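You operate a simulated robot arm through the tools that you are given. There is no shell and no other tool. Be economical: measure what you need, move in short steps, check, and stop when the job is done.

You run a simulated two-armed robot. Do the job below in one go: nothing can be reset, and whatever is moved stays where it is left.

## Task
Put two of the white stoppers from the white stopper rack on the top of the side counter. Take the scouring sponge and leave it on the orange card. Put the small green stopper on the upper board of the tall shelf away on the middle board of the tall shelf. Put two of the blue-cap bottles from the middle board of the tall shelf on the low board of the tall shelf. Put the purple stopper on the middle board of the tall shelf away on the top of the side counter. Fetch the sample bottle labelled "27" from the top of the test bench and stand it on the upper board of the tall shelf. Do these in any order. Set down upright: blue-cap bottle, sample bottle.
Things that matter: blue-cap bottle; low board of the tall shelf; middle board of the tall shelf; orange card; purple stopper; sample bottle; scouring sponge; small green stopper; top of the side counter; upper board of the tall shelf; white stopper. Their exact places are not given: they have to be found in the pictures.

It is judged by the outcome, as a careful person would: the job done as asked, and still so three seconds after it is handed in. It fails if anything else is knocked over, pushed out of place, dropped, spilled or broken. A push-on lid holds only when it is set on centred and level and pressed home; a screw cap is set on level and turned clockwise until tight.

## Robot
Two 7-joint arms with two-finger parallel grippers on one trunk, on a base that drives. Base frame: it is fixed to the floor where the robot stands at the start and does not move with it; the origin is under the middle of the robot, x ahead of it, y to its left, z up. Lengths are in cm, angles in rad, forces in N, time in s.
The left shoulder is at the start at [2, 11.3, 144.7], the right one opposite. With the tool pointing down near the work surface each hand reaches from about 10 to 46 cm from the robot's upright axis, wherever it stands, measured 20 degrees to its own side. Places, roughly: blue-cap bottle [0, -175, 75]; blue-cap bottle (5x5x11 cm) [-10, -170, 80]; low board of the tall shelf [-10, -160, 30]; middle board of the tall shelf [-10, -160, 80]; orange card [-175, 0, 75]; purple stopper (3x3x4 cm) [-40, -170, 80]; sample bottle [-100, -150, 100]; scouring sponge (10x7x4 cm) [-10, -160, 120]; small green stopper (3x3x4 cm) [-10, -160, 120]; top of the side counter [50, 60, 70]; upper board of the tall shelf [-10, -160, 120]; white stopper (3x3x4 cm) [50, -10, 140]. Payload 1.57 kg a hand.
The tool frame of a hand sits at the grasp point between the pads (the TCP): z along the fingers, y along the line on which they close. The tips reach 3 cm beyond it. The gripper opens to 8 cm. The fingers are 1.7 cm wide and 1.2 cm thick; the gripper's body (4 by 8.2 cm) begins 8 cm behind the TCP.
Orientation is that of the tool frame in the base frame, as [roll, pitch, yaw] about the fixed x, y, z axes, in that order (R = Rz(yaw) Ry(pitch) Rx(roll)). With the fingers straight down and closing along the base's y, the tool's x points along the base's -x, its y along +y and its z along -z.

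## Interface
- The arms move only by the tool move_arm. It takes "left_targets", "right_targets" or both (then of equal length, played together; a hand with none holds still); each is a list of rows, each a list of 7 numbers: the closure, from 0 (fully open) to 1 (shut), then the shift along the tool's x, y, z in units of 100 mm (1.0 is 100 mm), then the turn, a rotation vector about the tool's x, y, z in units of 45 degrees (1.0 is 45 degrees). In form: [[jaw, tx, ty, tz, wx, wy, wz], ...]. A call has 1 to 8 rows; each row is the pose to reach, as a shift and turn from the pose commanded when the call began, along the tool's axes at that moment. A call with a number of a shift or a turn outside -1 to 1 is refused whole. Rows are played at 5 a second. More than 5 cm and 0.15 rad between two rows, or a gripper value outside its range, and nothing of the call is played. Where a pose cannot be reached the arm comes as near as it can. A force on the tool above 40 N (or 10 N above the force at the start of the call, whichever is more), or a blocked arm, ends the call early, and 0.2 s more pass. Each finger travels about 4.5 cm/s and halts on what it meets, pressing with about 43 N; the grip force reading is that of the motor and also rises with nothing between the fingers. The clock runs only during rows and for 0.2 s after the last one: add rows that repeat a pose to give the fingers time. The reply holds the time, the measured pose of the TCP, the force on the tool along the base axes, the opening and the grip force, in the units named above and with some noise, with the torque about the TCP (base axes, N m) and any sound that the robot's microphone picked up, and new pictures: "show" is both (left out), scene, wrist or none (wrist: the cameras of the hands that moved).
- Cameras (640 x 400 px; columns grow to the right, rows downward): "scene" is now at [9.74, 3.32, 161.22]; the picture's right is [0.35, -0.94, 0.00], its down [-0.17, -0.06, -0.98] and it looks along [0.92, 0.34, -0.18] (base axes); focal length 214 px, centre (320, 200). "left" rides on the left gripper at [7.2, 0.7, -12.2] in its tool frame; the picture's right is [-0.09, 1.00, 0.00], its down [-0.84, -0.08, -0.54] and it looks along [-0.54, -0.05, 0.84] (tool axes); focal length 238 px, centre (320, 200). "right" rides on the right gripper at [7.2, -0.7, -12.2] in its tool frame; the picture's right is [0.09, 1.00, 0.00], its down [-0.84, 0.08, -0.54] and it looks along [-0.54, 0.05, 0.84] (tool axes); focal length 238 px, centre (320, 200).
- move_column(by): slides the trunk up (or, below 0, down) by that many cm; the arms and the scene camera ride with it, the base frame stays. It gives what a move gives, with no picture.
- drive_base(legs): drives the robot by 1 to 6 legs, each [ahead, left, turn to the left] in cm, cm and rad, along the robot's own axes; the way and the turn of a leg run together, so that a leg with both is an arc; at most 150 cm and 3.142 rad a leg. The arms and the cameras ride along, it lands a little off, and it stops where it bumps. It gives what a move gives, and a new picture of the scene camera.
- head_to(pan, tilt): turns the head with the scene camera to pan (to the left, within 1.396 rad either way) and tilt (down, from -0.506 to 1.204), counted from straight ahead of the robot. It gives what a move gives, and a new picture of the scene camera.
- probe_pixels(camera, pixels): for up to 12 pixels [column, row] of the newest picture of that camera ("zoom" is the newest enlarged one), the place [x, y, z] in the base frame of the surface seen there, good to about 0.2 cm. No time passes.
- zoom(camera, box): a new picture of the part [left, top, right, bottom] of that camera's present view, enlarged. No time passes.
- sign_off(): hands the job in; it is judged then, once.

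Keep the steps short. Do not move on a guess: measure, check each grasp and each placing, and mend mistakes. In all there are 322 turns and 360 pictures (those below and enlarged ones count). Leave the grippers open and the arms clear of the work at the hand-in unless told otherwise, and finish with a single line.

The tools are called after "Emit:" by a JSON object that holds its "fn" and its "kwargs". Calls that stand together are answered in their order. move_arm: Moves the arms, as the interface text tells. Its arguments: {"type":"object","properties":{"left_targets":{"type":"array","items":{"type":"array","items":{"type":"number"}}},"right_targets":{"type":"array","items":{"type":"array","items":{"type":"number"}}},"show":{"type":"string","enum":["both","scene","wrist","none"]}},"required":[]} The other tools are called the same way: move_column (by) slides the trunk up or down; drive_base (legs) drives the base; head_to (pan, tilt) turns the head that bears the scene camera; probe_pixels (camera, pixels) gives the place of the surface under pixels of a picture; zoom (camera, box) takes an enlarged picture of a part of a camera's view; sign_off () hands the job in.

At the start:

```text
clock: 0.0
left_position: [25.53, 38.54, 164.27]
left_ee_rot: [-3.141, 0.001, -3.141]
left_contact_force: [-0.3, -0.3, -0.3]
left_moment: [0.0, 0.02, -0.02]
left_grip_width: 8.02
left_finger_force: 0.0
right_position: [27.58, 2.83, 158.8]
right_ee_rot: [3.14, 0.0, 3.14]
right_contact_force: [0.1, 0.5, 0.3]
right_moment: [0.0, 0.0, 0.01]
right_grip_width: 8.02
right_finger_force: 0.0
trunk travel left (down, up): [-50.0, 7.0]
robot x, y, heading: [-0.02, -0.2, 0.001]
head pan, tilt: [0.358, 0.187]
```

scene: 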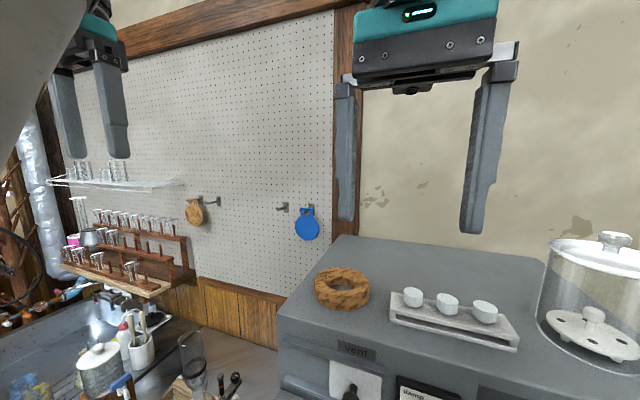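
right: 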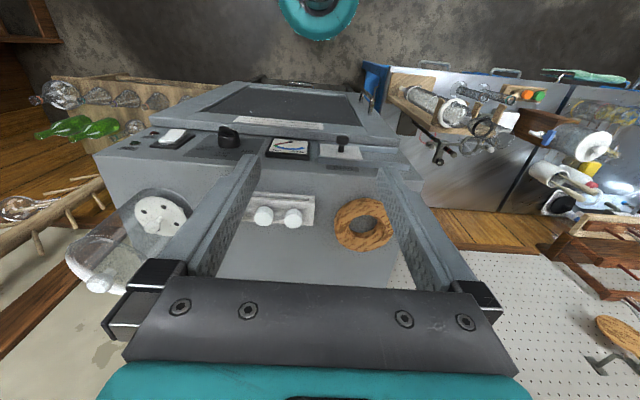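
left: 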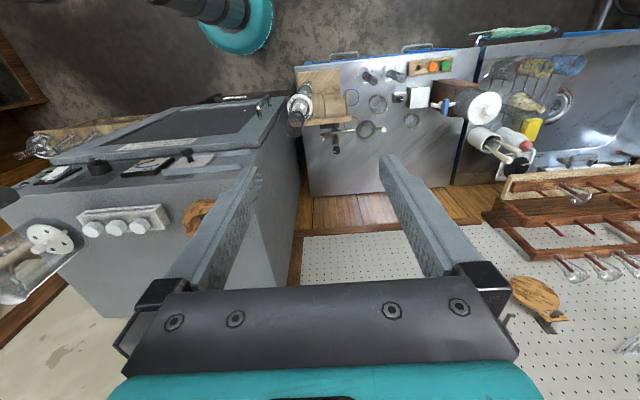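

I see three white stoppers in a rack at about (412,297), (447,304), (485,311). I measure them and enlarge that part.

Emit:
{"fn": "probe_pixels", "kwargs": {"camera": "scene", "pixels": [[412, 292], [447, 298], [485, 305], [412, 303], [485, 320], [450, 325], [340, 280], [200, 335], [230, 350], [110, 320], [590, 250], [400, 260]]}}

Emit:
{"fn": "zoom", "kwargs": {"camera": "scene", "box": [300, 230, 540, 380]}}

Emit:
{"fn": "head_to", "kwargs": {"pan": 0.7, "tilt": 0.7}}

```text
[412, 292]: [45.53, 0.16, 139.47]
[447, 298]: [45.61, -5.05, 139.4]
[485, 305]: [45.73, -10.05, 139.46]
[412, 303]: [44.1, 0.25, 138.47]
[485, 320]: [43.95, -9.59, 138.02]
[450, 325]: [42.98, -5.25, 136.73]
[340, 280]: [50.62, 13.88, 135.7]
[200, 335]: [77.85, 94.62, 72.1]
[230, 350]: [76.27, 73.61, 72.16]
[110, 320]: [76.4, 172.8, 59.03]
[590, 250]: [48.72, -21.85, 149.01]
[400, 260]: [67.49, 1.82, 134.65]
```

```text
2.67 times, centred on (420, 305) of scene
```

zoom: 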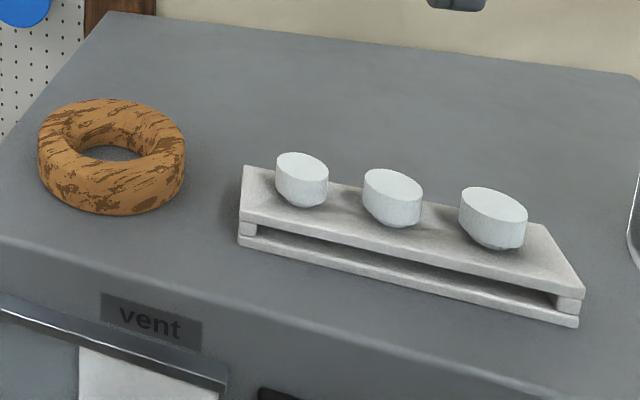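

```text
clock: 0.9
left_position: [25.23, 40.14, 162.89]
left_ee_rot: [-3.086, -0.008, -3.119]
left_contact_force: [0.7, 0.7, -0.7]
left_moment: [-0.03, -0.03, -0.01]
left_grip_width: 8.01
left_finger_force: 0.1
right_position: [27.59, 2.97, 158.87]
right_ee_rot: [3.139, -0.001, 3.14]
right_contact_force: [0.5, 0.6, -0.5]
right_moment: [0.01, -0.03, 0.02]
right_grip_width: 8.0
right_finger_force: 0.0
trunk travel left (down, up): [-50.0, 7.0]
robot x, y, heading: [0.46, 0.38, 0.004]
head pan, tilt: [0.7, 0.7]
```

scene: 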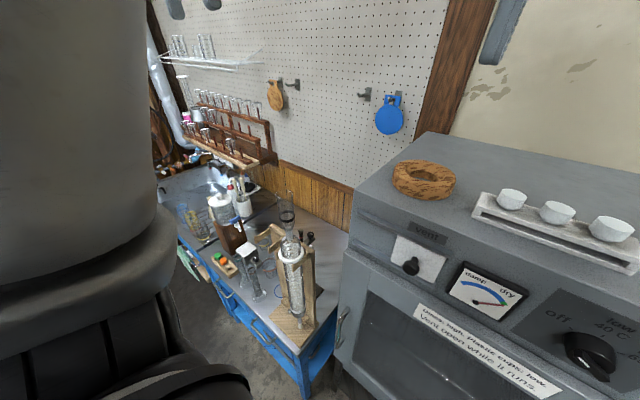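

The side counter seems to be the blue-fronted bench on the left at z≈72. I now look to the right for the tall shelf and measure the free counter area.

Emit:
{"fn": "probe_pixels", "kwargs": {"camera": "scene", "pixels": [[325, 245], [320, 270], [315, 310], [300, 335], [335, 290], [285, 350], [310, 230], [345, 240], [245, 260], [325, 260], [210, 240], [260, 320]]}}

Emit:
{"fn": "zoom", "kwargs": {"camera": "scene", "box": [150, 140, 390, 390]}}

Emit:
{"fn": "head_to", "kwargs": {"pan": -1.39, "tilt": 0.4}}

```text
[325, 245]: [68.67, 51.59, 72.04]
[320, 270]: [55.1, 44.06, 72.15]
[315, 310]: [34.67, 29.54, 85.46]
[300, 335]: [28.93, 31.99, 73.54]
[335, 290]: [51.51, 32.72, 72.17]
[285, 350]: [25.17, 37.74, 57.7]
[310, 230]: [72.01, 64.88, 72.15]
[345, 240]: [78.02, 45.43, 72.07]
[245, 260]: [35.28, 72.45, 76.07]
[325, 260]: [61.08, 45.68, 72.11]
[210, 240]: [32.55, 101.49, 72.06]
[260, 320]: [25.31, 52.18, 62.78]
```

```text
1.60 times, centred on (270, 265) of scene
```

zoom: 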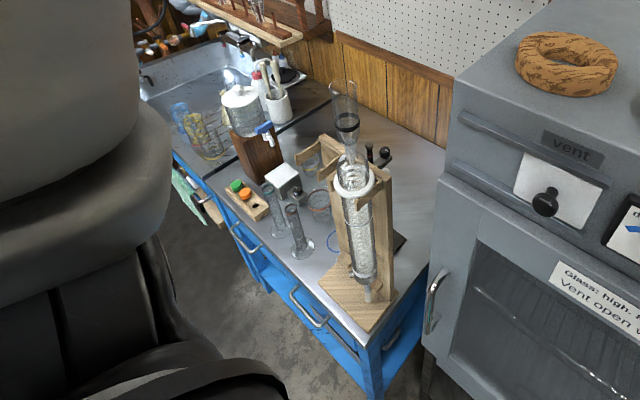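

```text
clock: 2.9
left_position: [25.22, 40.11, 162.79]
left_ee_rot: [-3.088, -0.013, -3.119]
left_contact_force: [-0.5, 0.4, -0.6]
left_moment: [0.0, -0.01, 0.01]
left_grip_width: 8.02
left_finger_force: 0.1
right_position: [27.66, 2.79, 158.75]
right_ee_rot: [3.141, 0.002, 3.14]
right_contact_force: [0.2, 0.0, -0.3]
right_moment: [-0.01, 0.06, -0.01]
right_grip_width: 8.0
right_finger_force: 0.0
trunk travel left (down, up): [-50.0, 7.0]
robot x, y, heading: [0.27, 0.02, -0.005]
head pan, tilt: [-1.389, 0.4]
```

scene: 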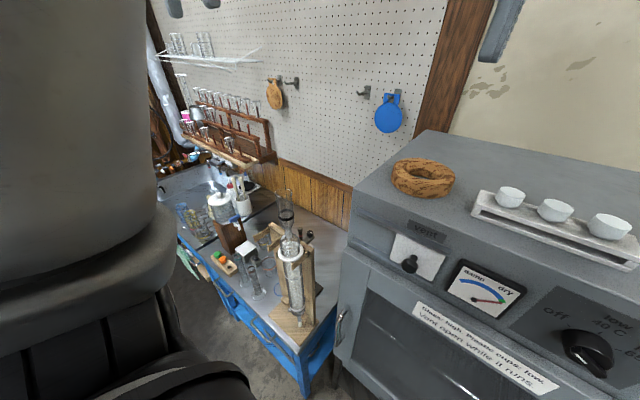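

The picture looks not yet refreshed; I take a new one.

Emit:
{"fn": "zoom", "kwargs": {"camera": "scene", "box": [0, 0, 640, 400]}}

```text
1.00 times, centred on (320, 200) of scene (not enlarged: the box is as wide or as high as the picture)
```

zoom: 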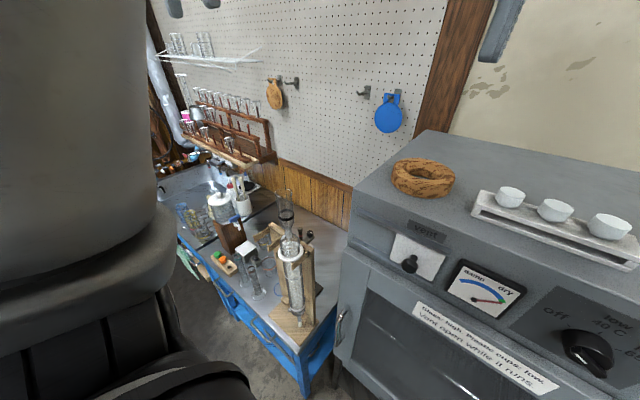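

The view did not change although the head reads −1.389. I command the head again.

Emit:
{"fn": "head_to", "kwargs": {"pan": -1.2, "tilt": 0.3}}

```text
clock: 3.7
left_position: [25.25, 40.21, 162.61]
left_ee_rot: [-3.087, -0.015, -3.119]
left_contact_force: [-0.9, 0.2, 0.9]
left_moment: [0.0, -0.01, -0.01]
left_grip_width: 7.99
left_finger_force: 0.1
right_position: [27.56, 2.89, 158.67]
right_ee_rot: [3.139, 0.002, 3.138]
right_contact_force: [-0.2, 0.0, -0.6]
right_moment: [0.02, -0.01, 0.0]
right_grip_width: 7.99
right_finger_force: 0.1
trunk travel left (down, up): [-50.0, 7.0]
robot x, y, heading: [0.35, 0.36, -0.002]
head pan, tilt: [-1.201, 0.3]
```

scene: 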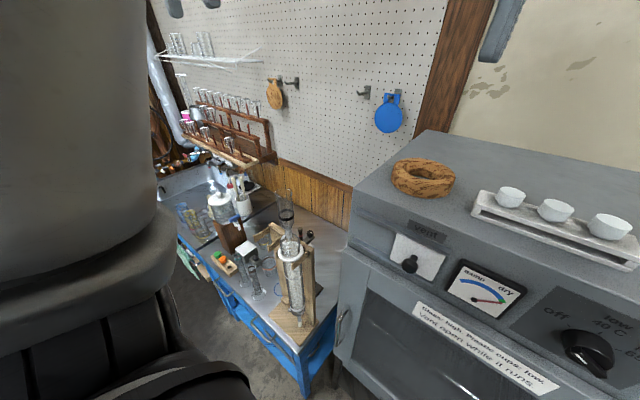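

The scene picture seems frozen. I test it with a small upward move of the right hand, showing both pictures.

Emit:
{"fn": "move_arm", "kwargs": {"right_targets": [[0, 0, 0, -0.2, 0, 0, 0], [0, 0, 0, -0.2, 0, 0, 0]], "show": "both"}}

```text
clock: 4.3
left_position: [25.28, 40.07, 162.76]
left_ee_rot: [-3.088, -0.014, -3.119]
left_contact_force: [-0.6, -1.4, -0.2]
left_moment: [-0.03, 0.02, -0.01]
left_grip_width: 8.01
left_finger_force: 0.0
right_position: [27.79, 2.92, 160.76]
right_ee_rot: [3.139, -0.001, 3.14]
right_contact_force: [0.1, -0.1, -0.4]
right_moment: [-0.02, 0.03, 0.01]
right_grip_width: 8.03
right_finger_force: 0.1
trunk travel left (down, up): [-50.0, 7.0]
robot x, y, heading: [-0.12, -0.54, 0.001]
head pan, tilt: [-1.201, 0.3]
```

scene: 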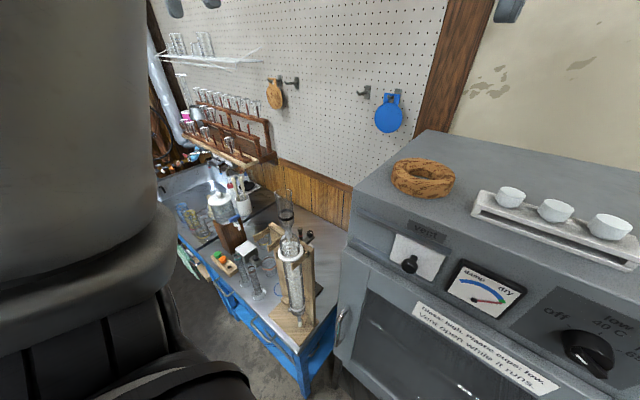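
right: 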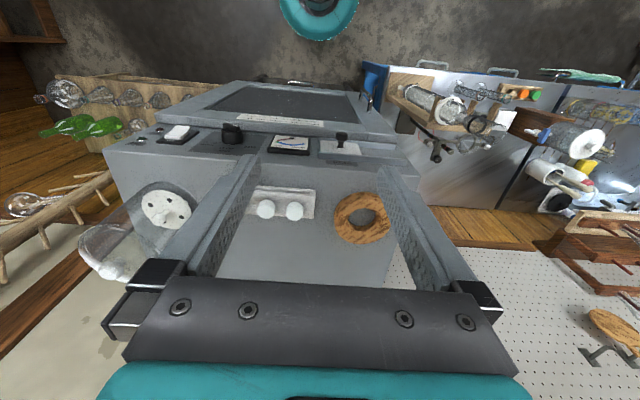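

The picture is live (the right finger moved), but the head did not turn: the left arm fills the view at columns 0–170 and its pose shifted at the first head move, so the head probably jams against it. I lower the left hand and move it outward, then retry.

Emit:
{"fn": "move_arm", "kwargs": {"left_targets": [[0, 0, 0.3, 0.3, 0, 0, 0], [0, 0, 0.6, 0.6, 0, 0, 0], [0, 0, 0.7, 1.0, 0, 0, 0], [0, 0, 0.7, 1.0, 0, 0, 0]], "show": "scene"}}

Emit:
{"fn": "head_to", "kwargs": {"pan": -0.6, "tilt": 0.4}}

```text
clock: 5.3
left_position: [25.41, 45.56, 154.18]
left_ee_rot: [3.139, 0.002, 3.14]
left_contact_force: [-0.3, -0.9, 0.1]
left_moment: [-0.01, -0.03, 0.05]
left_grip_width: 7.98
left_finger_force: 0.0
right_position: [27.53, 2.72, 160.87]
right_ee_rot: [3.14, 0.001, 3.14]
right_contact_force: [0.4, 0.1, 0.6]
right_moment: [0.02, -0.02, 0.02]
right_grip_width: 8.02
right_finger_force: 0.0
trunk travel left (down, up): [-50.0, 7.0]
robot x, y, heading: [0.09, 0.17, -0.001]
head pan, tilt: [-1.201, 0.3]
```

scene: 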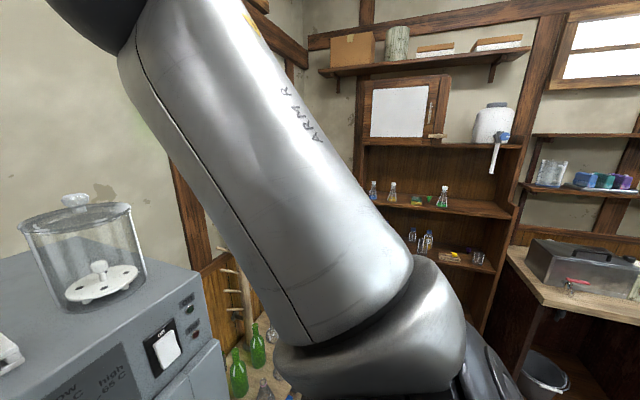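

```text
clock: 6.3
left_position: [25.45, 45.68, 154.17]
left_ee_rot: [3.141, 0.0, -3.141]
left_contact_force: [0.0, 0.1, -0.2]
left_moment: [-0.01, 0.0, 0.01]
left_grip_width: 8.0
left_finger_force: 0.1
right_position: [27.63, 2.85, 160.79]
right_ee_rot: [3.139, -0.001, 3.14]
right_contact_force: [0.3, 0.9, -0.2]
right_moment: [-0.01, -0.02, -0.02]
right_grip_width: 8.0
right_finger_force: 0.0
trunk travel left (down, up): [-50.0, 7.0]
robot x, y, heading: [-0.24, -0.08, 0.0]
head pan, tilt: [-0.6, 0.4]
```

scene: 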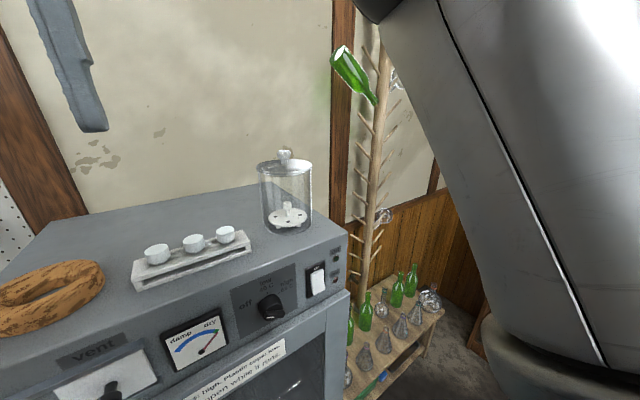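

The head is free now. I measure the rack, the oven's front and the stoppers from here.

Emit:
{"fn": "probe_pixels", "kwargs": {"camera": "scene", "pixels": [[157, 247], [193, 238], [226, 230], [150, 270], [245, 243], [135, 262], [241, 232], [200, 330], [270, 305], [285, 210], [210, 250], [175, 275]]}}

Emit:
{"fn": "zoom", "kwargs": {"camera": "scene", "box": [120, 200, 280, 300]}}

Emit:
{"fn": "head_to", "kwargs": {"pan": 0.75, "tilt": 0.85}}

```text
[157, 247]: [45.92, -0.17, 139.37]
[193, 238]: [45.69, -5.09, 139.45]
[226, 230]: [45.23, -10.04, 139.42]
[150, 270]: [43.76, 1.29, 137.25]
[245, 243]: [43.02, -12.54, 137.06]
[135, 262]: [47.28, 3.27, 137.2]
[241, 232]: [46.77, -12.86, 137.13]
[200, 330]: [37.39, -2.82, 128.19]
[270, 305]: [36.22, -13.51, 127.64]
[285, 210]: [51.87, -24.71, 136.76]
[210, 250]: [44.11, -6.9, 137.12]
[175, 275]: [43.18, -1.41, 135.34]
```

```text
4.00 times, centred on (200, 250) of scene
```

zoom: 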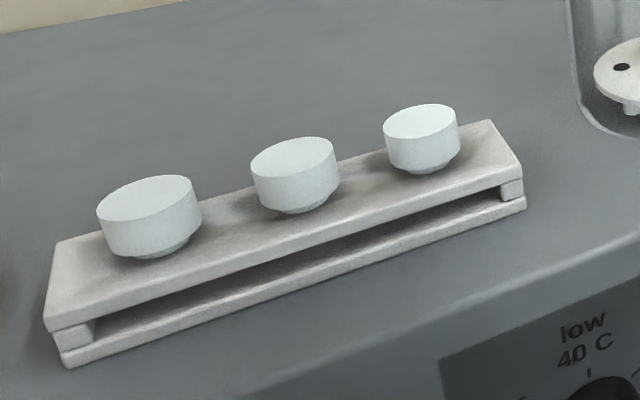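

```text
clock: 7.8
left_position: [25.54, 45.57, 154.13]
left_ee_rot: [3.142, 0.0, -3.141]
left_contact_force: [-0.3, 0.6, 1.0]
left_moment: [-0.03, 0.01, -0.01]
left_grip_width: 7.97
left_finger_force: 0.1
right_position: [27.71, 2.9, 160.89]
right_ee_rot: [3.139, 0.0, 3.139]
right_contact_force: [0.6, 0.0, 0.1]
right_moment: [0.03, -0.01, 0.05]
right_grip_width: 8.02
right_finger_force: 0.0
trunk travel left (down, up): [-50.0, 7.0]
robot x, y, heading: [-0.1, -0.37, 0.004]
head pan, tilt: [0.75, 0.85]
```

scene: 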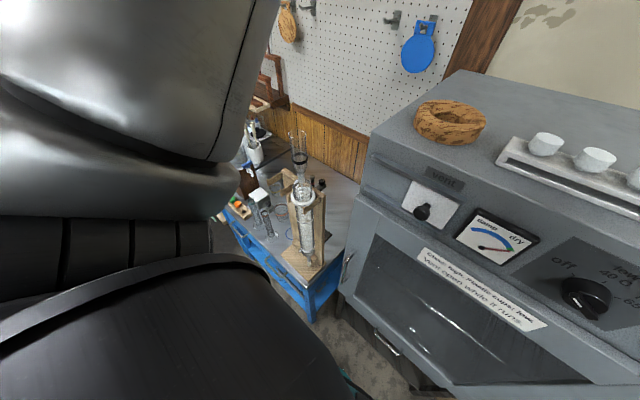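

The stopper tops are at z≈139.4 with the rack top at 137.1, and the stoppers lie at (45.6, 0 / −5 / −10). I drive 6 cm nearer and turn the right hand so it closes along x.

Emit:
{"fn": "drive_base", "kwargs": {"legs": [[6, 0, 0]]}}

Emit:
{"fn": "move_arm", "kwargs": {"right_targets": [[0, 0, -0.2, 0, 0, 0, 0.17], [0, 0, -0.4, 0, 0, 0, 0.34], [0, 0, -0.6, 0, 0, 0, 0.51], [0, 0, -0.8, 0, 0, 0, 0.68], [0, 0, -1.0, 0, 0, 0, 0.84], [0, 0, -1.0, 0, 0, 0, 1.0]], "show": "none"}}

```text
clock: 8.7
left_position: [31.67, 45.69, 154.19]
left_ee_rot: [-3.141, -0.001, 3.141]
left_contact_force: [0.6, -0.4, -0.1]
left_moment: [0.01, 0.01, 0.03]
left_grip_width: 7.98
left_finger_force: 0.0
right_position: [33.7, 2.98, 160.81]
right_ee_rot: [3.139, -0.001, 3.14]
right_contact_force: [-0.1, -0.1, -0.3]
right_moment: [0.03, 0.02, -0.02]
right_grip_width: 7.99
right_finger_force: 0.0
trunk travel left (down, up): [-50.0, 7.0]
robot x, y, heading: [6.01, 0.48, -0.001]
head pan, tilt: [0.75, 0.85]
```

scene: 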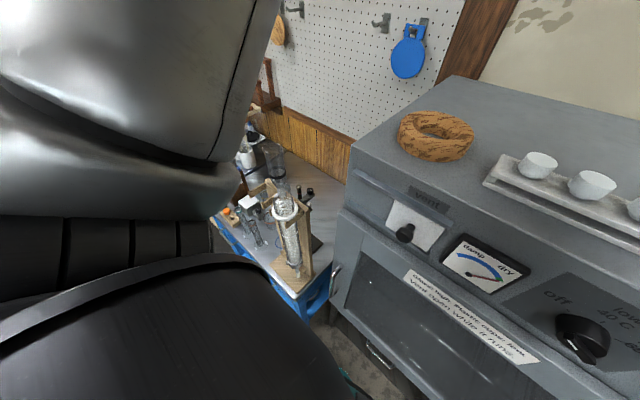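

```text
clock: 10.1
left_position: [31.51, 45.83, 154.16]
left_ee_rot: [3.141, 0.0, -3.141]
left_contact_force: [-0.1, 0.1, -0.3]
left_moment: [-0.01, 0.01, 0.01]
left_grip_width: 7.99
left_finger_force: 0.0
right_position: [33.65, -7.18, 160.76]
right_ee_rot: [3.14, 0.0, 2.352]
right_contact_force: [0.3, 0.5, 0.1]
right_moment: [-0.04, -0.01, 0.02]
right_grip_width: 8.01
right_finger_force: 0.0
trunk travel left (down, up): [-50.0, 7.0]
robot x, y, heading: [5.91, -0.07, 0.0]
head pan, tilt: [0.75, 0.85]
```

Emit:
{"fn": "move_arm", "kwargs": {"right_targets": [[0, -0.14, 0.07, 0, 0, 0, 0.17], [0, -0.28, 0.14, 0, 0, 0, 0.34], [0, -0.42, 0.22, 0, 0, 0, 0.51], [0, -0.56, 0.29, 0, 0, 0, 0.68], [0, -0.7, 0.36, 0, 0, 0, 0.84], [0, -0.84, 0.44, 0, 0, 0, 1.0], [0, -0.84, 0.44, 0, 0, 0, 1.0]], "show": "wrist"}}

```text
clock: 11.7
left_position: [31.4, 45.57, 154.17]
left_ee_rot: [-3.141, 0.0, -3.141]
left_contact_force: [-0.2, 0.5, -0.5]
left_moment: [0.0, 0.02, -0.01]
left_grip_width: 8.0
left_finger_force: 0.1
right_position: [42.65, -10.03, 160.85]
right_ee_rot: [-3.141, 0.0, 1.567]
right_contact_force: [0.0, -0.6, -1.0]
right_moment: [-0.02, -0.02, -0.01]
right_grip_width: 7.99
right_finger_force: 0.0
trunk travel left (down, up): [-50.0, 7.0]
robot x, y, heading: [5.79, -0.11, -0.0]
head pan, tilt: [0.75, 0.85]
```

right: 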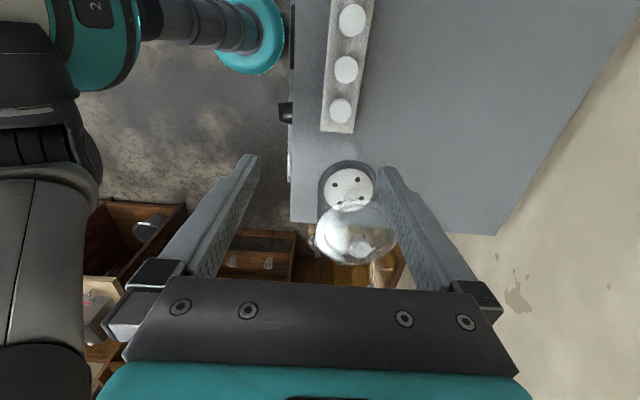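

The stopper to take is at (340,110) in the wrist view. I measure it from there.

Emit:
{"fn": "probe_pixels", "kwargs": {"camera": "right", "pixels": [[340, 110], [332, 110], [348, 110], [346, 69], [351, 20], [340, 100]]}}

Emit:
{"fn": "move_arm", "kwargs": {"right_targets": [[0, 0, 0.29, 0.3, 0, 0, 0], [0, 0, 0.29, 0.6, 0, 0, 0], [0, 0, 0.29, 1.0, 0, 0, 0], [0, 0, 0.29, 1.0, 0, 0, 0]], "show": "wrist"}}

```text
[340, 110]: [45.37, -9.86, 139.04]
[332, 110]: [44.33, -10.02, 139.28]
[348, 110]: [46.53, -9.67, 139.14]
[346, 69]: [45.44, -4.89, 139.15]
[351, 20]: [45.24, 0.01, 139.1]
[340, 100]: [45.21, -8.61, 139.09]
```

```text
clock: 12.7
left_position: [31.44, 45.64, 154.26]
left_ee_rot: [-3.141, 0.004, -3.141]
left_contact_force: [1.0, 1.2, -0.7]
left_moment: [0.03, -0.01, 0.01]
left_grip_width: 7.99
left_finger_force: 0.0
right_position: [45.54, -10.05, 150.76]
right_ee_rot: [3.142, -0.002, 1.567]
right_contact_force: [-0.2, -0.2, 0.5]
right_moment: [0.0, -0.03, 0.0]
right_grip_width: 7.99
right_finger_force: 0.0
trunk travel left (down, up): [-50.0, 7.0]
robot x, y, heading: [5.76, 0.15, 0.001]
head pan, tilt: [0.75, 0.85]
```

right: 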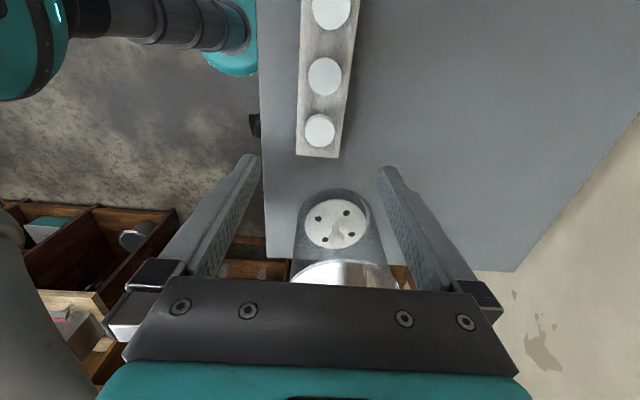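

Well centred over the stopper at (45.5,−10). I go down to z≈140.5 and close with waiting rows.

Emit:
{"fn": "move_arm", "kwargs": {"right_targets": [[0, 0, 0, 0.4, 0, 0, 0], [0, 0, 0, 0.8, 0, 0, 0], [0, 0, 0, 1.0, 0, 0, 0], [0, 0, 0, 1.0, 0, 0, 0]], "show": "wrist"}}

```text
clock: 13.7
left_position: [31.49, 45.6, 154.13]
left_ee_rot: [-3.141, 0.001, -3.141]
left_contact_force: [-0.5, 0.1, -0.7]
left_moment: [0.02, -0.02, 0.01]
left_grip_width: 8.02
left_finger_force: 0.1
right_position: [45.57, -9.92, 140.74]
right_ee_rot: [3.14, 0.0, 1.568]
right_contact_force: [0.3, 0.3, 0.2]
right_moment: [-0.01, -0.06, 0.04]
right_grip_width: 7.97
right_finger_force: 0.1
trunk travel left (down, up): [-50.0, 7.0]
robot x, y, heading: [5.81, -0.11, -0.004]
head pan, tilt: [0.75, 0.85]
```

right: 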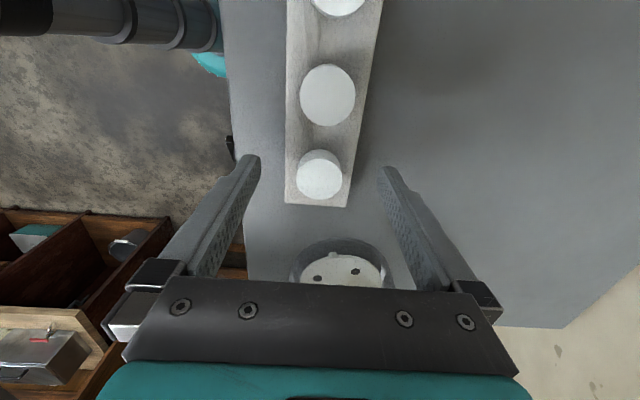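

Emit:
{"fn": "move_arm", "kwargs": {"right_targets": [[0.4, 0, 0, 0.02, 0, 0, 0], [0.8, 0, 0, 0.02, 0, 0, 0], [1, 0, 0, 0.02, 0, 0, 0], [1, 0, 0, 0.02, 0, 0, 0], [1, 0, 0, 0.02, 0, 0, 0], [1, 0, 0, 0.02, 0, 0, 0]], "show": "none"}}

Emit:
{"fn": "move_arm", "kwargs": {"right_targets": [[1, 0, 0, -0.2, 0, 0, 0], [1, 0, 0, -0.5, 0, 0, 0], [1, 0, 0, -0.9, 0, 0, 0], [1, 0, 0, -0.9, 0, 0, 0]], "show": "wrist"}}

```text
clock: 15.1
left_position: [31.48, 45.59, 154.22]
left_ee_rot: [3.141, 0.0, 3.141]
left_contact_force: [-0.2, -0.5, 0.0]
left_moment: [-0.02, 0.0, -0.01]
left_grip_width: 8.01
left_finger_force: 0.0
right_position: [45.61, -9.86, 140.58]
right_ee_rot: [3.14, 0.0, 1.569]
right_contact_force: [-1.8, -0.3, -0.2]
right_moment: [0.0, 0.05, 0.01]
right_grip_width: 2.71
right_finger_force: 37.3
trunk travel left (down, up): [-50.0, 7.0]
robot x, y, heading: [6.18, 0.01, -0.004]
head pan, tilt: [0.75, 0.85]
```

```text
clock: 16.1
left_position: [31.58, 45.62, 154.09]
left_ee_rot: [-3.14, -0.001, -3.141]
left_contact_force: [-0.5, -0.1, 0.3]
left_moment: [-0.01, 0.03, -0.04]
left_grip_width: 8.0
left_finger_force: 0.1
right_position: [45.55, -9.96, 149.59]
right_ee_rot: [-3.141, -0.001, 1.569]
right_contact_force: [-0.2, -0.3, -0.5]
right_moment: [-0.01, 0.0, 0.01]
right_grip_width: 2.7
right_finger_force: 37.9
trunk travel left (down, up): [-50.0, 7.0]
robot x, y, heading: [5.56, -0.04, -0.002]
head pan, tilt: [0.75, 0.85]
```

right: 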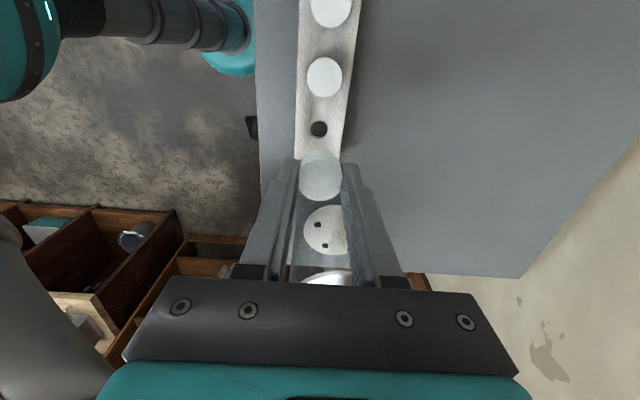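

The first stopper is held (2.7 cm, the hole in the rack is empty). I pull the right hand back and bring the left hand turned towards the stopper at (45.4, 0).

Emit:
{"fn": "move_arm", "kwargs": {"right_targets": [[1, 0, -0.3, 0, 0, 0, 0], [1, 0, -0.6, 0, 0, 0, 0], [1, -0.2, -0.9, 0, 0, 0, 0], [1, -0.5, -1, 0, 0, 0, 0], [1, -0.8, -1, 0, 0, 0, 0], [1, -1, -1, 0, 0, 0, 0]], "left_targets": [[0, 0, -0.16, 0, 0, 0, -0.17], [0, 0, -0.33, 0, 0, 0, -0.34], [0, 0, -0.5, 0, 0, 0, -0.51], [0, 0, -0.66, 0, 0, 0, -0.68], [0, 0, -0.83, 0, 0, 0, -0.84], [0, 0, -1.0, 0, 0, 0, -1.0]], "show": "none"}}

Emit:
{"fn": "move_arm", "kwargs": {"left_targets": [[0, 0.11, -0.11, 0, 0, 0, -0.17], [0, 0.23, -0.23, 0, 0, 0, -0.34], [0, 0.35, -0.35, 0, 0, 0, -0.51], [0, 0.47, -0.47, 0, 0, 0, -0.68], [0, 0.6, -0.6, 0, 0, 0, -0.84], [0, 0.7, -0.7, 0, 0, 0, -1.0]], "show": "none"}}

```text
clock: 17.5
left_position: [31.35, 35.43, 154.2]
left_ee_rot: [3.14, 0.0, -2.356]
left_contact_force: [-0.4, -1.0, 0.7]
left_moment: [0.01, 0.01, -0.02]
left_grip_width: 8.0
left_finger_force: 0.1
right_position: [35.38, -19.97, 149.44]
right_ee_rot: [3.141, -0.004, 1.572]
right_contact_force: [0.3, -0.4, -1.0]
right_moment: [0.0, -0.01, 0.01]
right_grip_width: 2.69
right_finger_force: 37.7
trunk travel left (down, up): [-50.0, 7.0]
robot x, y, heading: [6.08, 0.2, -0.002]
head pan, tilt: [0.75, 0.85]
```

```text
clock: 18.9
left_position: [29.67, 32.23, 152.99]
left_ee_rot: [-3.139, 0.002, -1.568]
left_contact_force: [0.8, 0.1, 0.0]
left_moment: [0.02, 0.01, 0.01]
left_grip_width: 7.99
left_finger_force: 0.1
left hand out of reach, approached as far as the arm can: row 3, 4, 5, 6
right_position: [35.52, -19.75, 149.54]
right_ee_rot: [3.141, 0.0, 1.569]
right_contact_force: [0.2, 0.1, -0.9]
right_moment: [0.0, 0.0, -0.01]
right_grip_width: 2.7
right_finger_force: 37.4
trunk travel left (down, up): [-50.0, 7.0]
robot x, y, heading: [6.17, 0.2, 0.004]
head pan, tilt: [0.75, 0.85]
```

The left hand hit a reach limit on the way; I shift it forward (x) first, then across.

Emit:
{"fn": "move_arm", "kwargs": {"left_targets": [[0, 0, -0.3, 0, 0, 0, 0], [0, 0, -0.6, 0, 0, 0, 0], [0, 0.3, -0.9, 0, 0, 0, 0], [0, 0.6, -1, 0, 0, 0, 0], [0, 0.9, -1, 0, 0, 0, 0]], "show": "scene"}}

```text
clock: 20.1
left_position: [32.0, 32.45, 149.41]
left_ee_rot: [-3.14, 0.001, -1.573]
left_contact_force: [0.4, -0.2, -0.6]
left_moment: [-0.01, -0.01, 0.01]
left_grip_width: 7.99
left_finger_force: 0.1
left hand out of reach, approached as far as the arm can: row 1, 2, 3, 4, 5
right_position: [35.53, -19.75, 149.54]
right_ee_rot: [-3.141, -0.002, 1.569]
right_contact_force: [-0.2, -0.1, 0.1]
right_moment: [-0.02, 0.02, 0.0]
right_grip_width: 2.68
right_finger_force: 37.4
trunk travel left (down, up): [-50.0, 7.0]
robot x, y, heading: [6.06, 0.07, 0.001]
head pan, tilt: [0.75, 0.85]
```

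scene: 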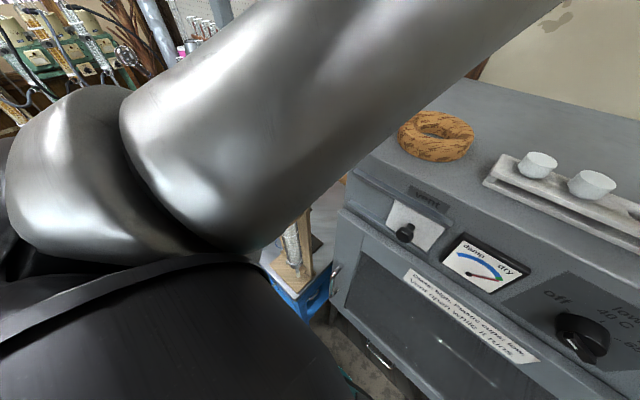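

I turn the left hand back 45° (yaw −2.36), where it was reachable, and use a diagonal grasp with a narrower opening.

Emit:
{"fn": "move_arm", "kwargs": {"left_targets": [[0, 0, 0, -0.1, 0, 0, 0.17], [0, 0, 0, -0.2, 0, 0, 0.34], [0, 0, 0, -0.3, 0, 0, 0.51], [0, 0, 0, -0.4, 0, 0, 0.68], [0, 0, 0, -0.5, 0, 0, 0.84], [0, 0, 0, -0.5, 0, 0, 1.0]], "show": "none"}}

Emit:
{"fn": "move_arm", "kwargs": {"left_targets": [[0, 0.0, -0.4, 0, 0, 0, 0], [0, 0.0, -0.8, 0, 0, 0, 0], [0, 0, -1, 0, 0, 0, 0]], "show": "none"}}

```text
clock: 21.5
left_position: [31.99, 32.48, 154.31]
left_ee_rot: [3.141, 0.001, -2.356]
left_contact_force: [0.3, 0.8, 0.7]
left_moment: [-0.01, 0.01, 0.02]
left_grip_width: 7.98
left_finger_force: 0.0
right_position: [35.6, -19.92, 149.62]
right_ee_rot: [-3.14, 0.0, 1.57]
right_contact_force: [0.0, 0.4, -0.1]
right_moment: [-0.02, -0.02, 0.0]
right_grip_width: 2.7
right_finger_force: 38.1
trunk travel left (down, up): [-50.0, 7.0]
robot x, y, heading: [6.13, -0.35, -0.002]
head pan, tilt: [0.75, 0.85]
```

```text
clock: 22.3
left_position: [39.54, 29.79, 156.04]
left_ee_rot: [3.131, -0.015, -2.353]
left_contact_force: [-0.8, 0.3, -0.7]
left_moment: [0.0, -0.04, -0.01]
left_grip_width: 8.0
left_finger_force: 0.0
left hand out of reach, approached as far as the arm can: row 1, 2, 3
right_position: [35.5, -19.91, 149.58]
right_ee_rot: [-3.141, -0.002, 1.568]
right_contact_force: [-0.6, -0.4, 0.3]
right_moment: [-0.04, -0.01, 0.01]
right_grip_width: 2.68
right_finger_force: 37.7
trunk travel left (down, up): [-50.0, 7.0]
robot x, y, heading: [6.11, 0.07, 0.001]
head pan, tilt: [0.75, 0.85]
```

The left arm is poorly posed for this; I'll use the right hand for both stoppers. I bring the left hand back to its earlier heading and tuck it closer to the body.

Emit:
{"fn": "move_arm", "kwargs": {"left_targets": [[0, 0.1, 0.3, 0, 0, 0, 0.17], [0, 0.2, 0.6, 0, 0, 0, 0.34], [0, 0.3, 0.9, 0, 0, 0, 0.51], [0, 0.4, 1, 0, 0, 0, 0.68], [0, 0.5, 1, 0, 0, 0, 0.84], [0, 0.5, 1, 0, 0, 0, 1.0]], "show": "none"}}

Emit:
{"fn": "move_arm", "kwargs": {"left_targets": [[0, 0.1, 0, 0.3, 0, 0, 0], [0, 0.2, 0, 0.6, 0, 0, 0], [0, 0.3, 0, 0.9, 0, 0, 0], [0, 0.3, 0, 1, 0, 0, 0]], "show": "scene"}}

```text
clock: 23.7
left_position: [28.88, 33.27, 156.45]
left_ee_rot: [3.14, -0.003, 3.142]
left_contact_force: [1.1, -0.6, -0.4]
left_moment: [0.01, -0.03, -0.01]
left_grip_width: 8.0
left_finger_force: 0.0
right_position: [35.54, -19.9, 149.48]
right_ee_rot: [-3.14, -0.001, 1.569]
right_contact_force: [-0.4, -0.7, -0.7]
right_moment: [-0.01, 0.03, -0.01]
right_grip_width: 2.67
right_finger_force: 37.3
trunk travel left (down, up): [-50.0, 7.0]
robot x, y, heading: [5.66, -0.25, 0.003]
head pan, tilt: [0.75, 0.85]
```

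```text
clock: 24.7
left_position: [25.88, 33.3, 146.59]
left_ee_rot: [3.14, 0.0, 3.14]
left_contact_force: [-0.3, 0.4, -0.4]
left_moment: [0.02, 0.0, 0.01]
left_grip_width: 8.02
left_finger_force: 0.0
right_position: [35.51, -19.82, 149.58]
right_ee_rot: [3.141, 0.0, 1.569]
right_contact_force: [0.2, 0.7, 0.0]
right_moment: [0.01, 0.02, -0.01]
right_grip_width: 2.67
right_finger_force: 38.0
trunk travel left (down, up): [-50.0, 7.0]
robot x, y, heading: [6.18, -0.08, -0.003]
head pan, tilt: [0.75, 0.85]
```

scene: 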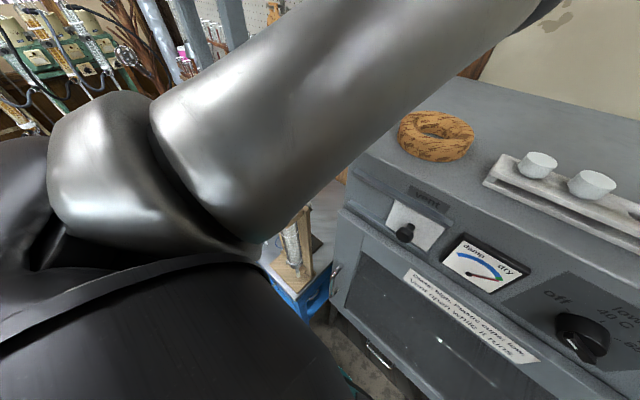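

Emit:
{"fn": "move_arm", "kwargs": {"left_targets": [[0, 0.2, 0.2, 0.2, 0, 0, 0], [0, 0.4, 0.5, 0.5, 0, 0, 0], [0, 0.4, 0.8, 0.8, 0, 0, 0], [0, 0.4, 1, 1, 0, 0, 0]], "show": "none"}}

Emit:
{"fn": "move_arm", "kwargs": {"left_targets": [[0, 0, 0, 0.3, 0, 0, 0], [0, 0, 0, 0.6, 0, 0, 0], [0, 0, 0, 0.9, 0, 0, 0], [0, 0, 0, 1, 0, 0, 0]], "show": "scene"}}

```text
clock: 25.7
left_position: [21.96, 43.37, 136.39]
left_ee_rot: [-3.141, 0.002, -3.141]
left_contact_force: [-0.2, 0.3, -0.2]
left_moment: [0.02, 0.04, -0.01]
left_grip_width: 8.01
left_finger_force: 0.0
right_position: [35.5, -19.77, 149.52]
right_ee_rot: [3.141, -0.003, 1.567]
right_contact_force: [0.4, -0.7, 0.2]
right_moment: [-0.02, 0.0, -0.02]
right_grip_width: 2.65
right_finger_force: 37.3
trunk travel left (down, up): [-50.0, 7.0]
robot x, y, heading: [5.73, 0.51, -0.002]
head pan, tilt: [0.75, 0.85]
```

```text
clock: 26.7
left_position: [21.9, 43.26, 126.54]
left_ee_rot: [3.14, 0.003, 3.141]
left_contact_force: [0.2, 0.2, -0.2]
left_moment: [0.0, 0.01, -0.01]
left_grip_width: 8.02
left_finger_force: 0.1
right_position: [35.63, -19.84, 149.43]
right_ee_rot: [-3.141, 0.0, 1.568]
right_contact_force: [-0.8, 0.7, 0.0]
right_moment: [-0.01, 0.04, 0.03]
right_grip_width: 2.7
right_finger_force: 37.3
trunk travel left (down, up): [-50.0, 7.0]
robot x, y, heading: [6.12, -0.02, -0.003]
head pan, tilt: [0.75, 0.85]
```

scene: 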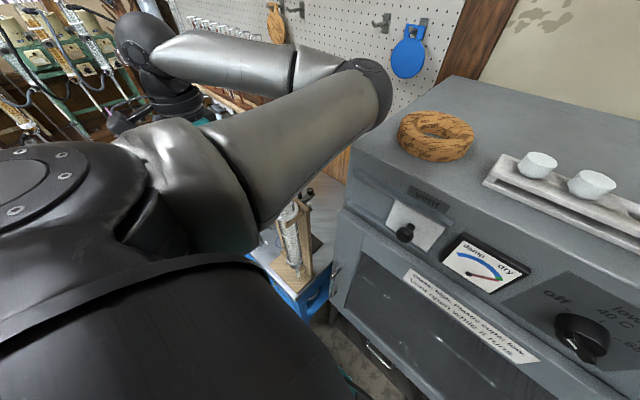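

The left arm is now folded and clear of the head. I back off 30 cm, then go 60 cm left to see the side counter.

Emit:
{"fn": "drive_base", "kwargs": {"legs": [[-30, 0, 0], [0, 60, 0]]}}

Emit:
{"fn": "head_to", "kwargs": {"pan": 0.0, "tilt": 0.85}}

```text
clock: 31.7
left_position: [-7.89, 102.71, 126.55]
left_ee_rot: [-3.141, -0.002, 3.142]
left_contact_force: [-0.2, -0.4, 0.1]
left_moment: [-0.02, -0.01, 0.01]
left_grip_width: 7.99
left_finger_force: 0.1
right_position: [5.83, 39.52, 149.6]
right_ee_rot: [-3.141, -0.001, 1.569]
right_contact_force: [-0.1, 0.6, 0.3]
right_moment: [-0.04, -0.01, 0.03]
right_grip_width: 2.69
right_finger_force: 37.8
trunk travel left (down, up): [-50.0, 7.0]
robot x, y, heading: [-23.65, 59.58, -0.004]
head pan, tilt: [0.75, 0.85]
```

scene: 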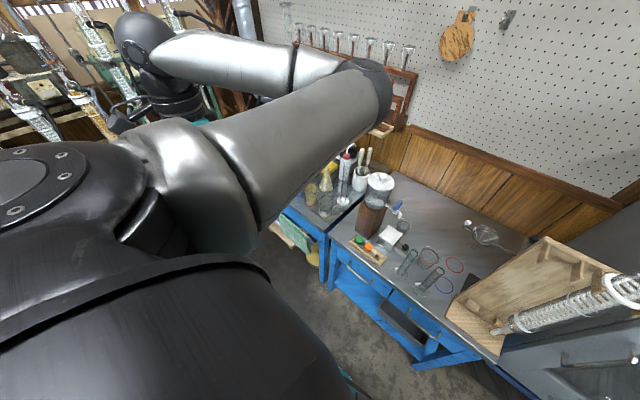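

```text
clock: 32.8
left_position: [-7.87, 102.69, 126.45]
left_ee_rot: [-3.14, 0.0, -3.141]
left_contact_force: [-0.3, 0.9, -0.2]
left_moment: [0.02, -0.02, -0.01]
left_grip_width: 7.99
left_finger_force: 0.1
right_position: [5.67, 39.6, 149.53]
right_ee_rot: [-3.141, -0.003, 1.569]
right_contact_force: [0.0, -0.6, 0.1]
right_moment: [-0.02, 0.01, 0.01]
right_grip_width: 2.69
right_finger_force: 37.7
trunk travel left (down, up): [-50.0, 7.0]
robot x, y, heading: [-23.86, 59.5, -0.003]
head pan, tilt: [0.0, 0.85]
```

scene: 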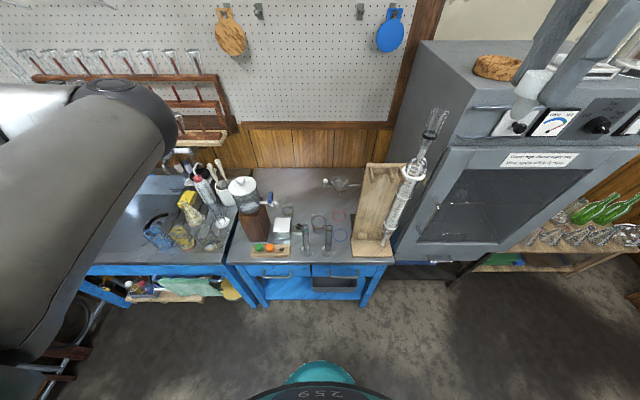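

Emit:
{"fn": "zoom", "kwargs": {"camera": "scene", "box": [220, 150, 410, 270]}}

Emit:
{"fn": "probe_pixels", "kwargs": {"camera": "scene", "pixels": [[280, 185], [300, 180], [300, 195], [290, 200], [345, 250], [290, 258], [335, 262], [320, 222], [345, 205], [327, 235], [337, 213], [318, 258]]}}

```text
3.33 times, centred on (315, 210) of scene
```

zoom: 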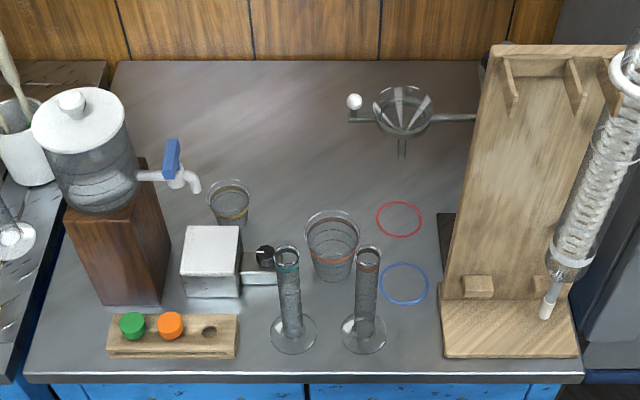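

```text
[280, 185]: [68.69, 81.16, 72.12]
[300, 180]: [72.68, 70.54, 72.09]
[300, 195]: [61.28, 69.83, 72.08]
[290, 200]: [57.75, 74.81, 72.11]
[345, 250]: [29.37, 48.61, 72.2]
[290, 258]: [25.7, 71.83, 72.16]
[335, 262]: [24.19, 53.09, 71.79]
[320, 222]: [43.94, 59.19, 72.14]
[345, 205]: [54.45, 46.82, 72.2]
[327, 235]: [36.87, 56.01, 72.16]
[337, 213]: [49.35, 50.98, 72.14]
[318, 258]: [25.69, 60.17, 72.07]
```

The counter has a free patch near the front edge at about (28–32, 47–50), right of the measuring cylinder. I measure its borders precisely in the enlarged view, and the robot's own front.

Emit:
{"fn": "probe_pixels", "kwargs": {"camera": "zoom", "pixels": [[364, 350], [384, 335], [440, 350], [443, 310], [405, 305], [410, 340], [254, 345], [272, 345], [235, 350], [369, 255], [368, 265], [430, 368]]}}

Emit:
{"fn": "probe_pixels", "kwargs": {"camera": "scene", "pixels": [[320, 365], [320, 390], [350, 375], [310, 285], [540, 85]]}}

```text
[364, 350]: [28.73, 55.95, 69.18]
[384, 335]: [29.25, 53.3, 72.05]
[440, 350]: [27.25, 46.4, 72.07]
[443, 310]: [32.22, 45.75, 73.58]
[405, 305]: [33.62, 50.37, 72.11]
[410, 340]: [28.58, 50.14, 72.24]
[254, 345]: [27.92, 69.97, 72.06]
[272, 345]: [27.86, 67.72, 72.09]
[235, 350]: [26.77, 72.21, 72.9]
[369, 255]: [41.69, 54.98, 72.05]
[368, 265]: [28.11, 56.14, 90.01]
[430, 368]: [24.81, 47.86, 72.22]
```

```text
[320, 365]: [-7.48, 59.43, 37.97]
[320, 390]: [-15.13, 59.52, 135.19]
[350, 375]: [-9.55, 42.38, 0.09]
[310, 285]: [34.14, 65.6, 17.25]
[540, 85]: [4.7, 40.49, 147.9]
```

The free patch is y 46.3–52.8, x 25–33.5. I turn the right hand back to close along y (camera then on my side), and raise the left hand 10 cm before lowering the trunk.

Emit:
{"fn": "move_arm", "kwargs": {"right_targets": [[1, 0, 0, 0, 0, 0, -0.17], [1, 0, 0, 0, 0, 0, -0.34], [1, 0, 0, 0, 0, 0, -0.51], [1, 0, 0, 0, 0, 0, -0.68], [1, 0, 0, 0, 0, 0, -0.84], [1, 0, 0, 0, 0, 0, -1.0]], "left_targets": [[0, 0, 0, -0.2, 0, 0, 0], [0, 0, 0, -0.4, 0, 0, 0], [0, 0, 0, -0.6, 0, 0, 0], [0, 0, 0, -0.8, 0, 0, 0], [0, 0, 0, -1, 0, 0, 0], [0, 0, 0, -1, 0, 0, 0]], "show": "none"}}

Emit:
{"fn": "move_arm", "kwargs": {"right_targets": [[1, 0, 0, 0, 0, 0, -0.17], [1, 0, 0, 0, 0, 0, -0.34], [1, 0, 0, 0, 0, 0, -0.51], [1, 0, 0, 0, 0, 0, -0.68], [1, 0, 0, 0, 0, 0, -0.84], [1, 0, 0, 0, 0, 0, -1.0]], "show": "none"}}

Emit:
{"fn": "move_column", "kwargs": {"by": -50}}

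Emit:
{"fn": "drive_base", "kwargs": {"legs": [[20, 10, 0]]}}

```text
clock: 34.2
left_position: [-7.68, 102.82, 136.51]
left_ee_rot: [3.14, 0.0, 3.141]
left_contact_force: [0.3, -0.5, -0.9]
left_moment: [0.0, -0.01, 0.01]
left_grip_width: 8.01
left_finger_force: 0.1
right_position: [5.72, 39.64, 149.49]
right_ee_rot: [3.14, -0.003, 2.355]
right_contact_force: [0.1, 0.3, -0.3]
right_moment: [0.0, 0.01, 0.05]
right_grip_width: 2.69
right_finger_force: 37.8
trunk travel left (down, up): [-50.0, 7.0]
robot x, y, heading: [-23.5, 59.51, 0.002]
head pan, tilt: [0.0, 0.85]
```

```text
clock: 35.6
left_position: [-7.91, 102.75, 136.55]
left_ee_rot: [3.14, 0.0, -3.141]
left_contact_force: [0.9, 0.1, -0.1]
left_moment: [-0.05, 0.04, -0.01]
left_grip_width: 8.03
left_finger_force: 0.0
right_position: [5.77, 39.56, 149.54]
right_ee_rot: [3.139, -0.002, -3.14]
right_contact_force: [0.8, 0.3, 0.7]
right_moment: [0.0, -0.04, 0.03]
right_grip_width: 2.72
right_finger_force: 37.6
trunk travel left (down, up): [-50.0, 7.0]
robot x, y, heading: [-23.51, 59.76, -0.002]
head pan, tilt: [0.0, 0.85]
```

```text
refused: -50 is not a number from -40 to 40
```

```text
clock: 37.3
left_position: [11.97, 112.71, 136.54]
left_ee_rot: [3.142, -0.001, 3.14]
left_contact_force: [0.2, 0.8, -0.2]
left_moment: [0.0, 0.02, 0.0]
left_grip_width: 8.0
left_finger_force: 0.1
right_position: [25.65, 49.51, 149.48]
right_ee_rot: [3.14, 0.001, 3.139]
right_contact_force: [0.3, -0.1, 0.6]
right_moment: [0.0, -0.01, -0.01]
right_grip_width: 2.71
right_finger_force: 36.7
trunk travel left (down, up): [-50.0, 7.0]
robot x, y, heading: [-3.66, 69.46, -0.006]
head pan, tilt: [0.0, 0.85]
```

scene: 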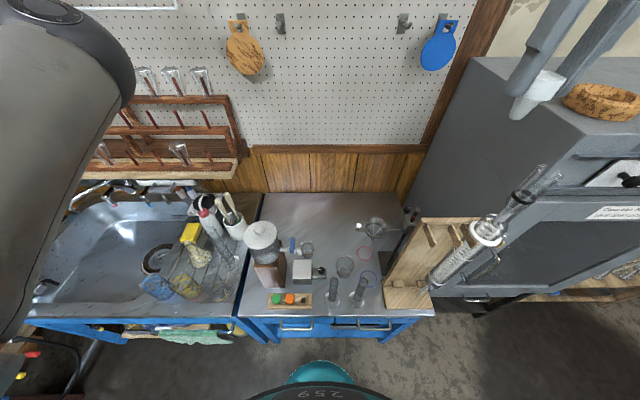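

The column takes at most 40 at once. The hand is already above the patch; before lowering I look at where the right arm's elbow is relative to the condenser stand.

Emit:
{"fn": "head_to", "kwargs": {"pan": -0.7, "tilt": 0.8}}

Emit:
{"fn": "probe_pixels", "kwargs": {"camera": "scene", "pixels": [[300, 100], [200, 150], [150, 200]]}}

```text
clock: 38.4
left_position: [12.13, 112.78, 136.49]
left_ee_rot: [-3.141, 0.0, -3.14]
left_contact_force: [-0.3, -0.2, 0.7]
left_moment: [0.0, 0.01, -0.02]
left_grip_width: 7.99
left_finger_force: 0.0
right_position: [25.69, 49.48, 149.56]
right_ee_rot: [3.139, 0.001, 3.137]
right_contact_force: [0.5, -0.3, 0.3]
right_moment: [-0.01, 0.0, 0.01]
right_grip_width: 2.69
right_finger_force: 38.1
trunk travel left (down, up): [-50.0, 7.0]
robot x, y, heading: [-4.04, 69.74, 0.002]
head pan, tilt: [-0.7, 0.799]
```

scene: 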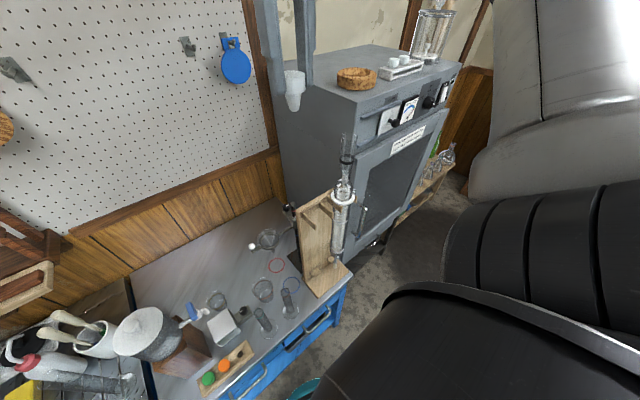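

```text
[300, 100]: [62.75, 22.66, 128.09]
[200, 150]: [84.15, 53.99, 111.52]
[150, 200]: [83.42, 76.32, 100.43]
```

Emit:
{"fn": "probe_pixels", "kwargs": {"camera": "scene", "pixels": [[346, 142], [345, 160], [343, 195], [335, 190], [302, 190], [520, 180], [560, 60], [500, 100], [600, 200], [480, 250]]}}

```text
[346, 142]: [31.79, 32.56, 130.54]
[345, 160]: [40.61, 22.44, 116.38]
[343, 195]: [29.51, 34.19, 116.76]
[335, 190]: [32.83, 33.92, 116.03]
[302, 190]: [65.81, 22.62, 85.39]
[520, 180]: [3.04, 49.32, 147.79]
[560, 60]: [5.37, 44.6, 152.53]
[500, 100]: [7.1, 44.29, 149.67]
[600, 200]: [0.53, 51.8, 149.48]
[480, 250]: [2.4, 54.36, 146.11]
```

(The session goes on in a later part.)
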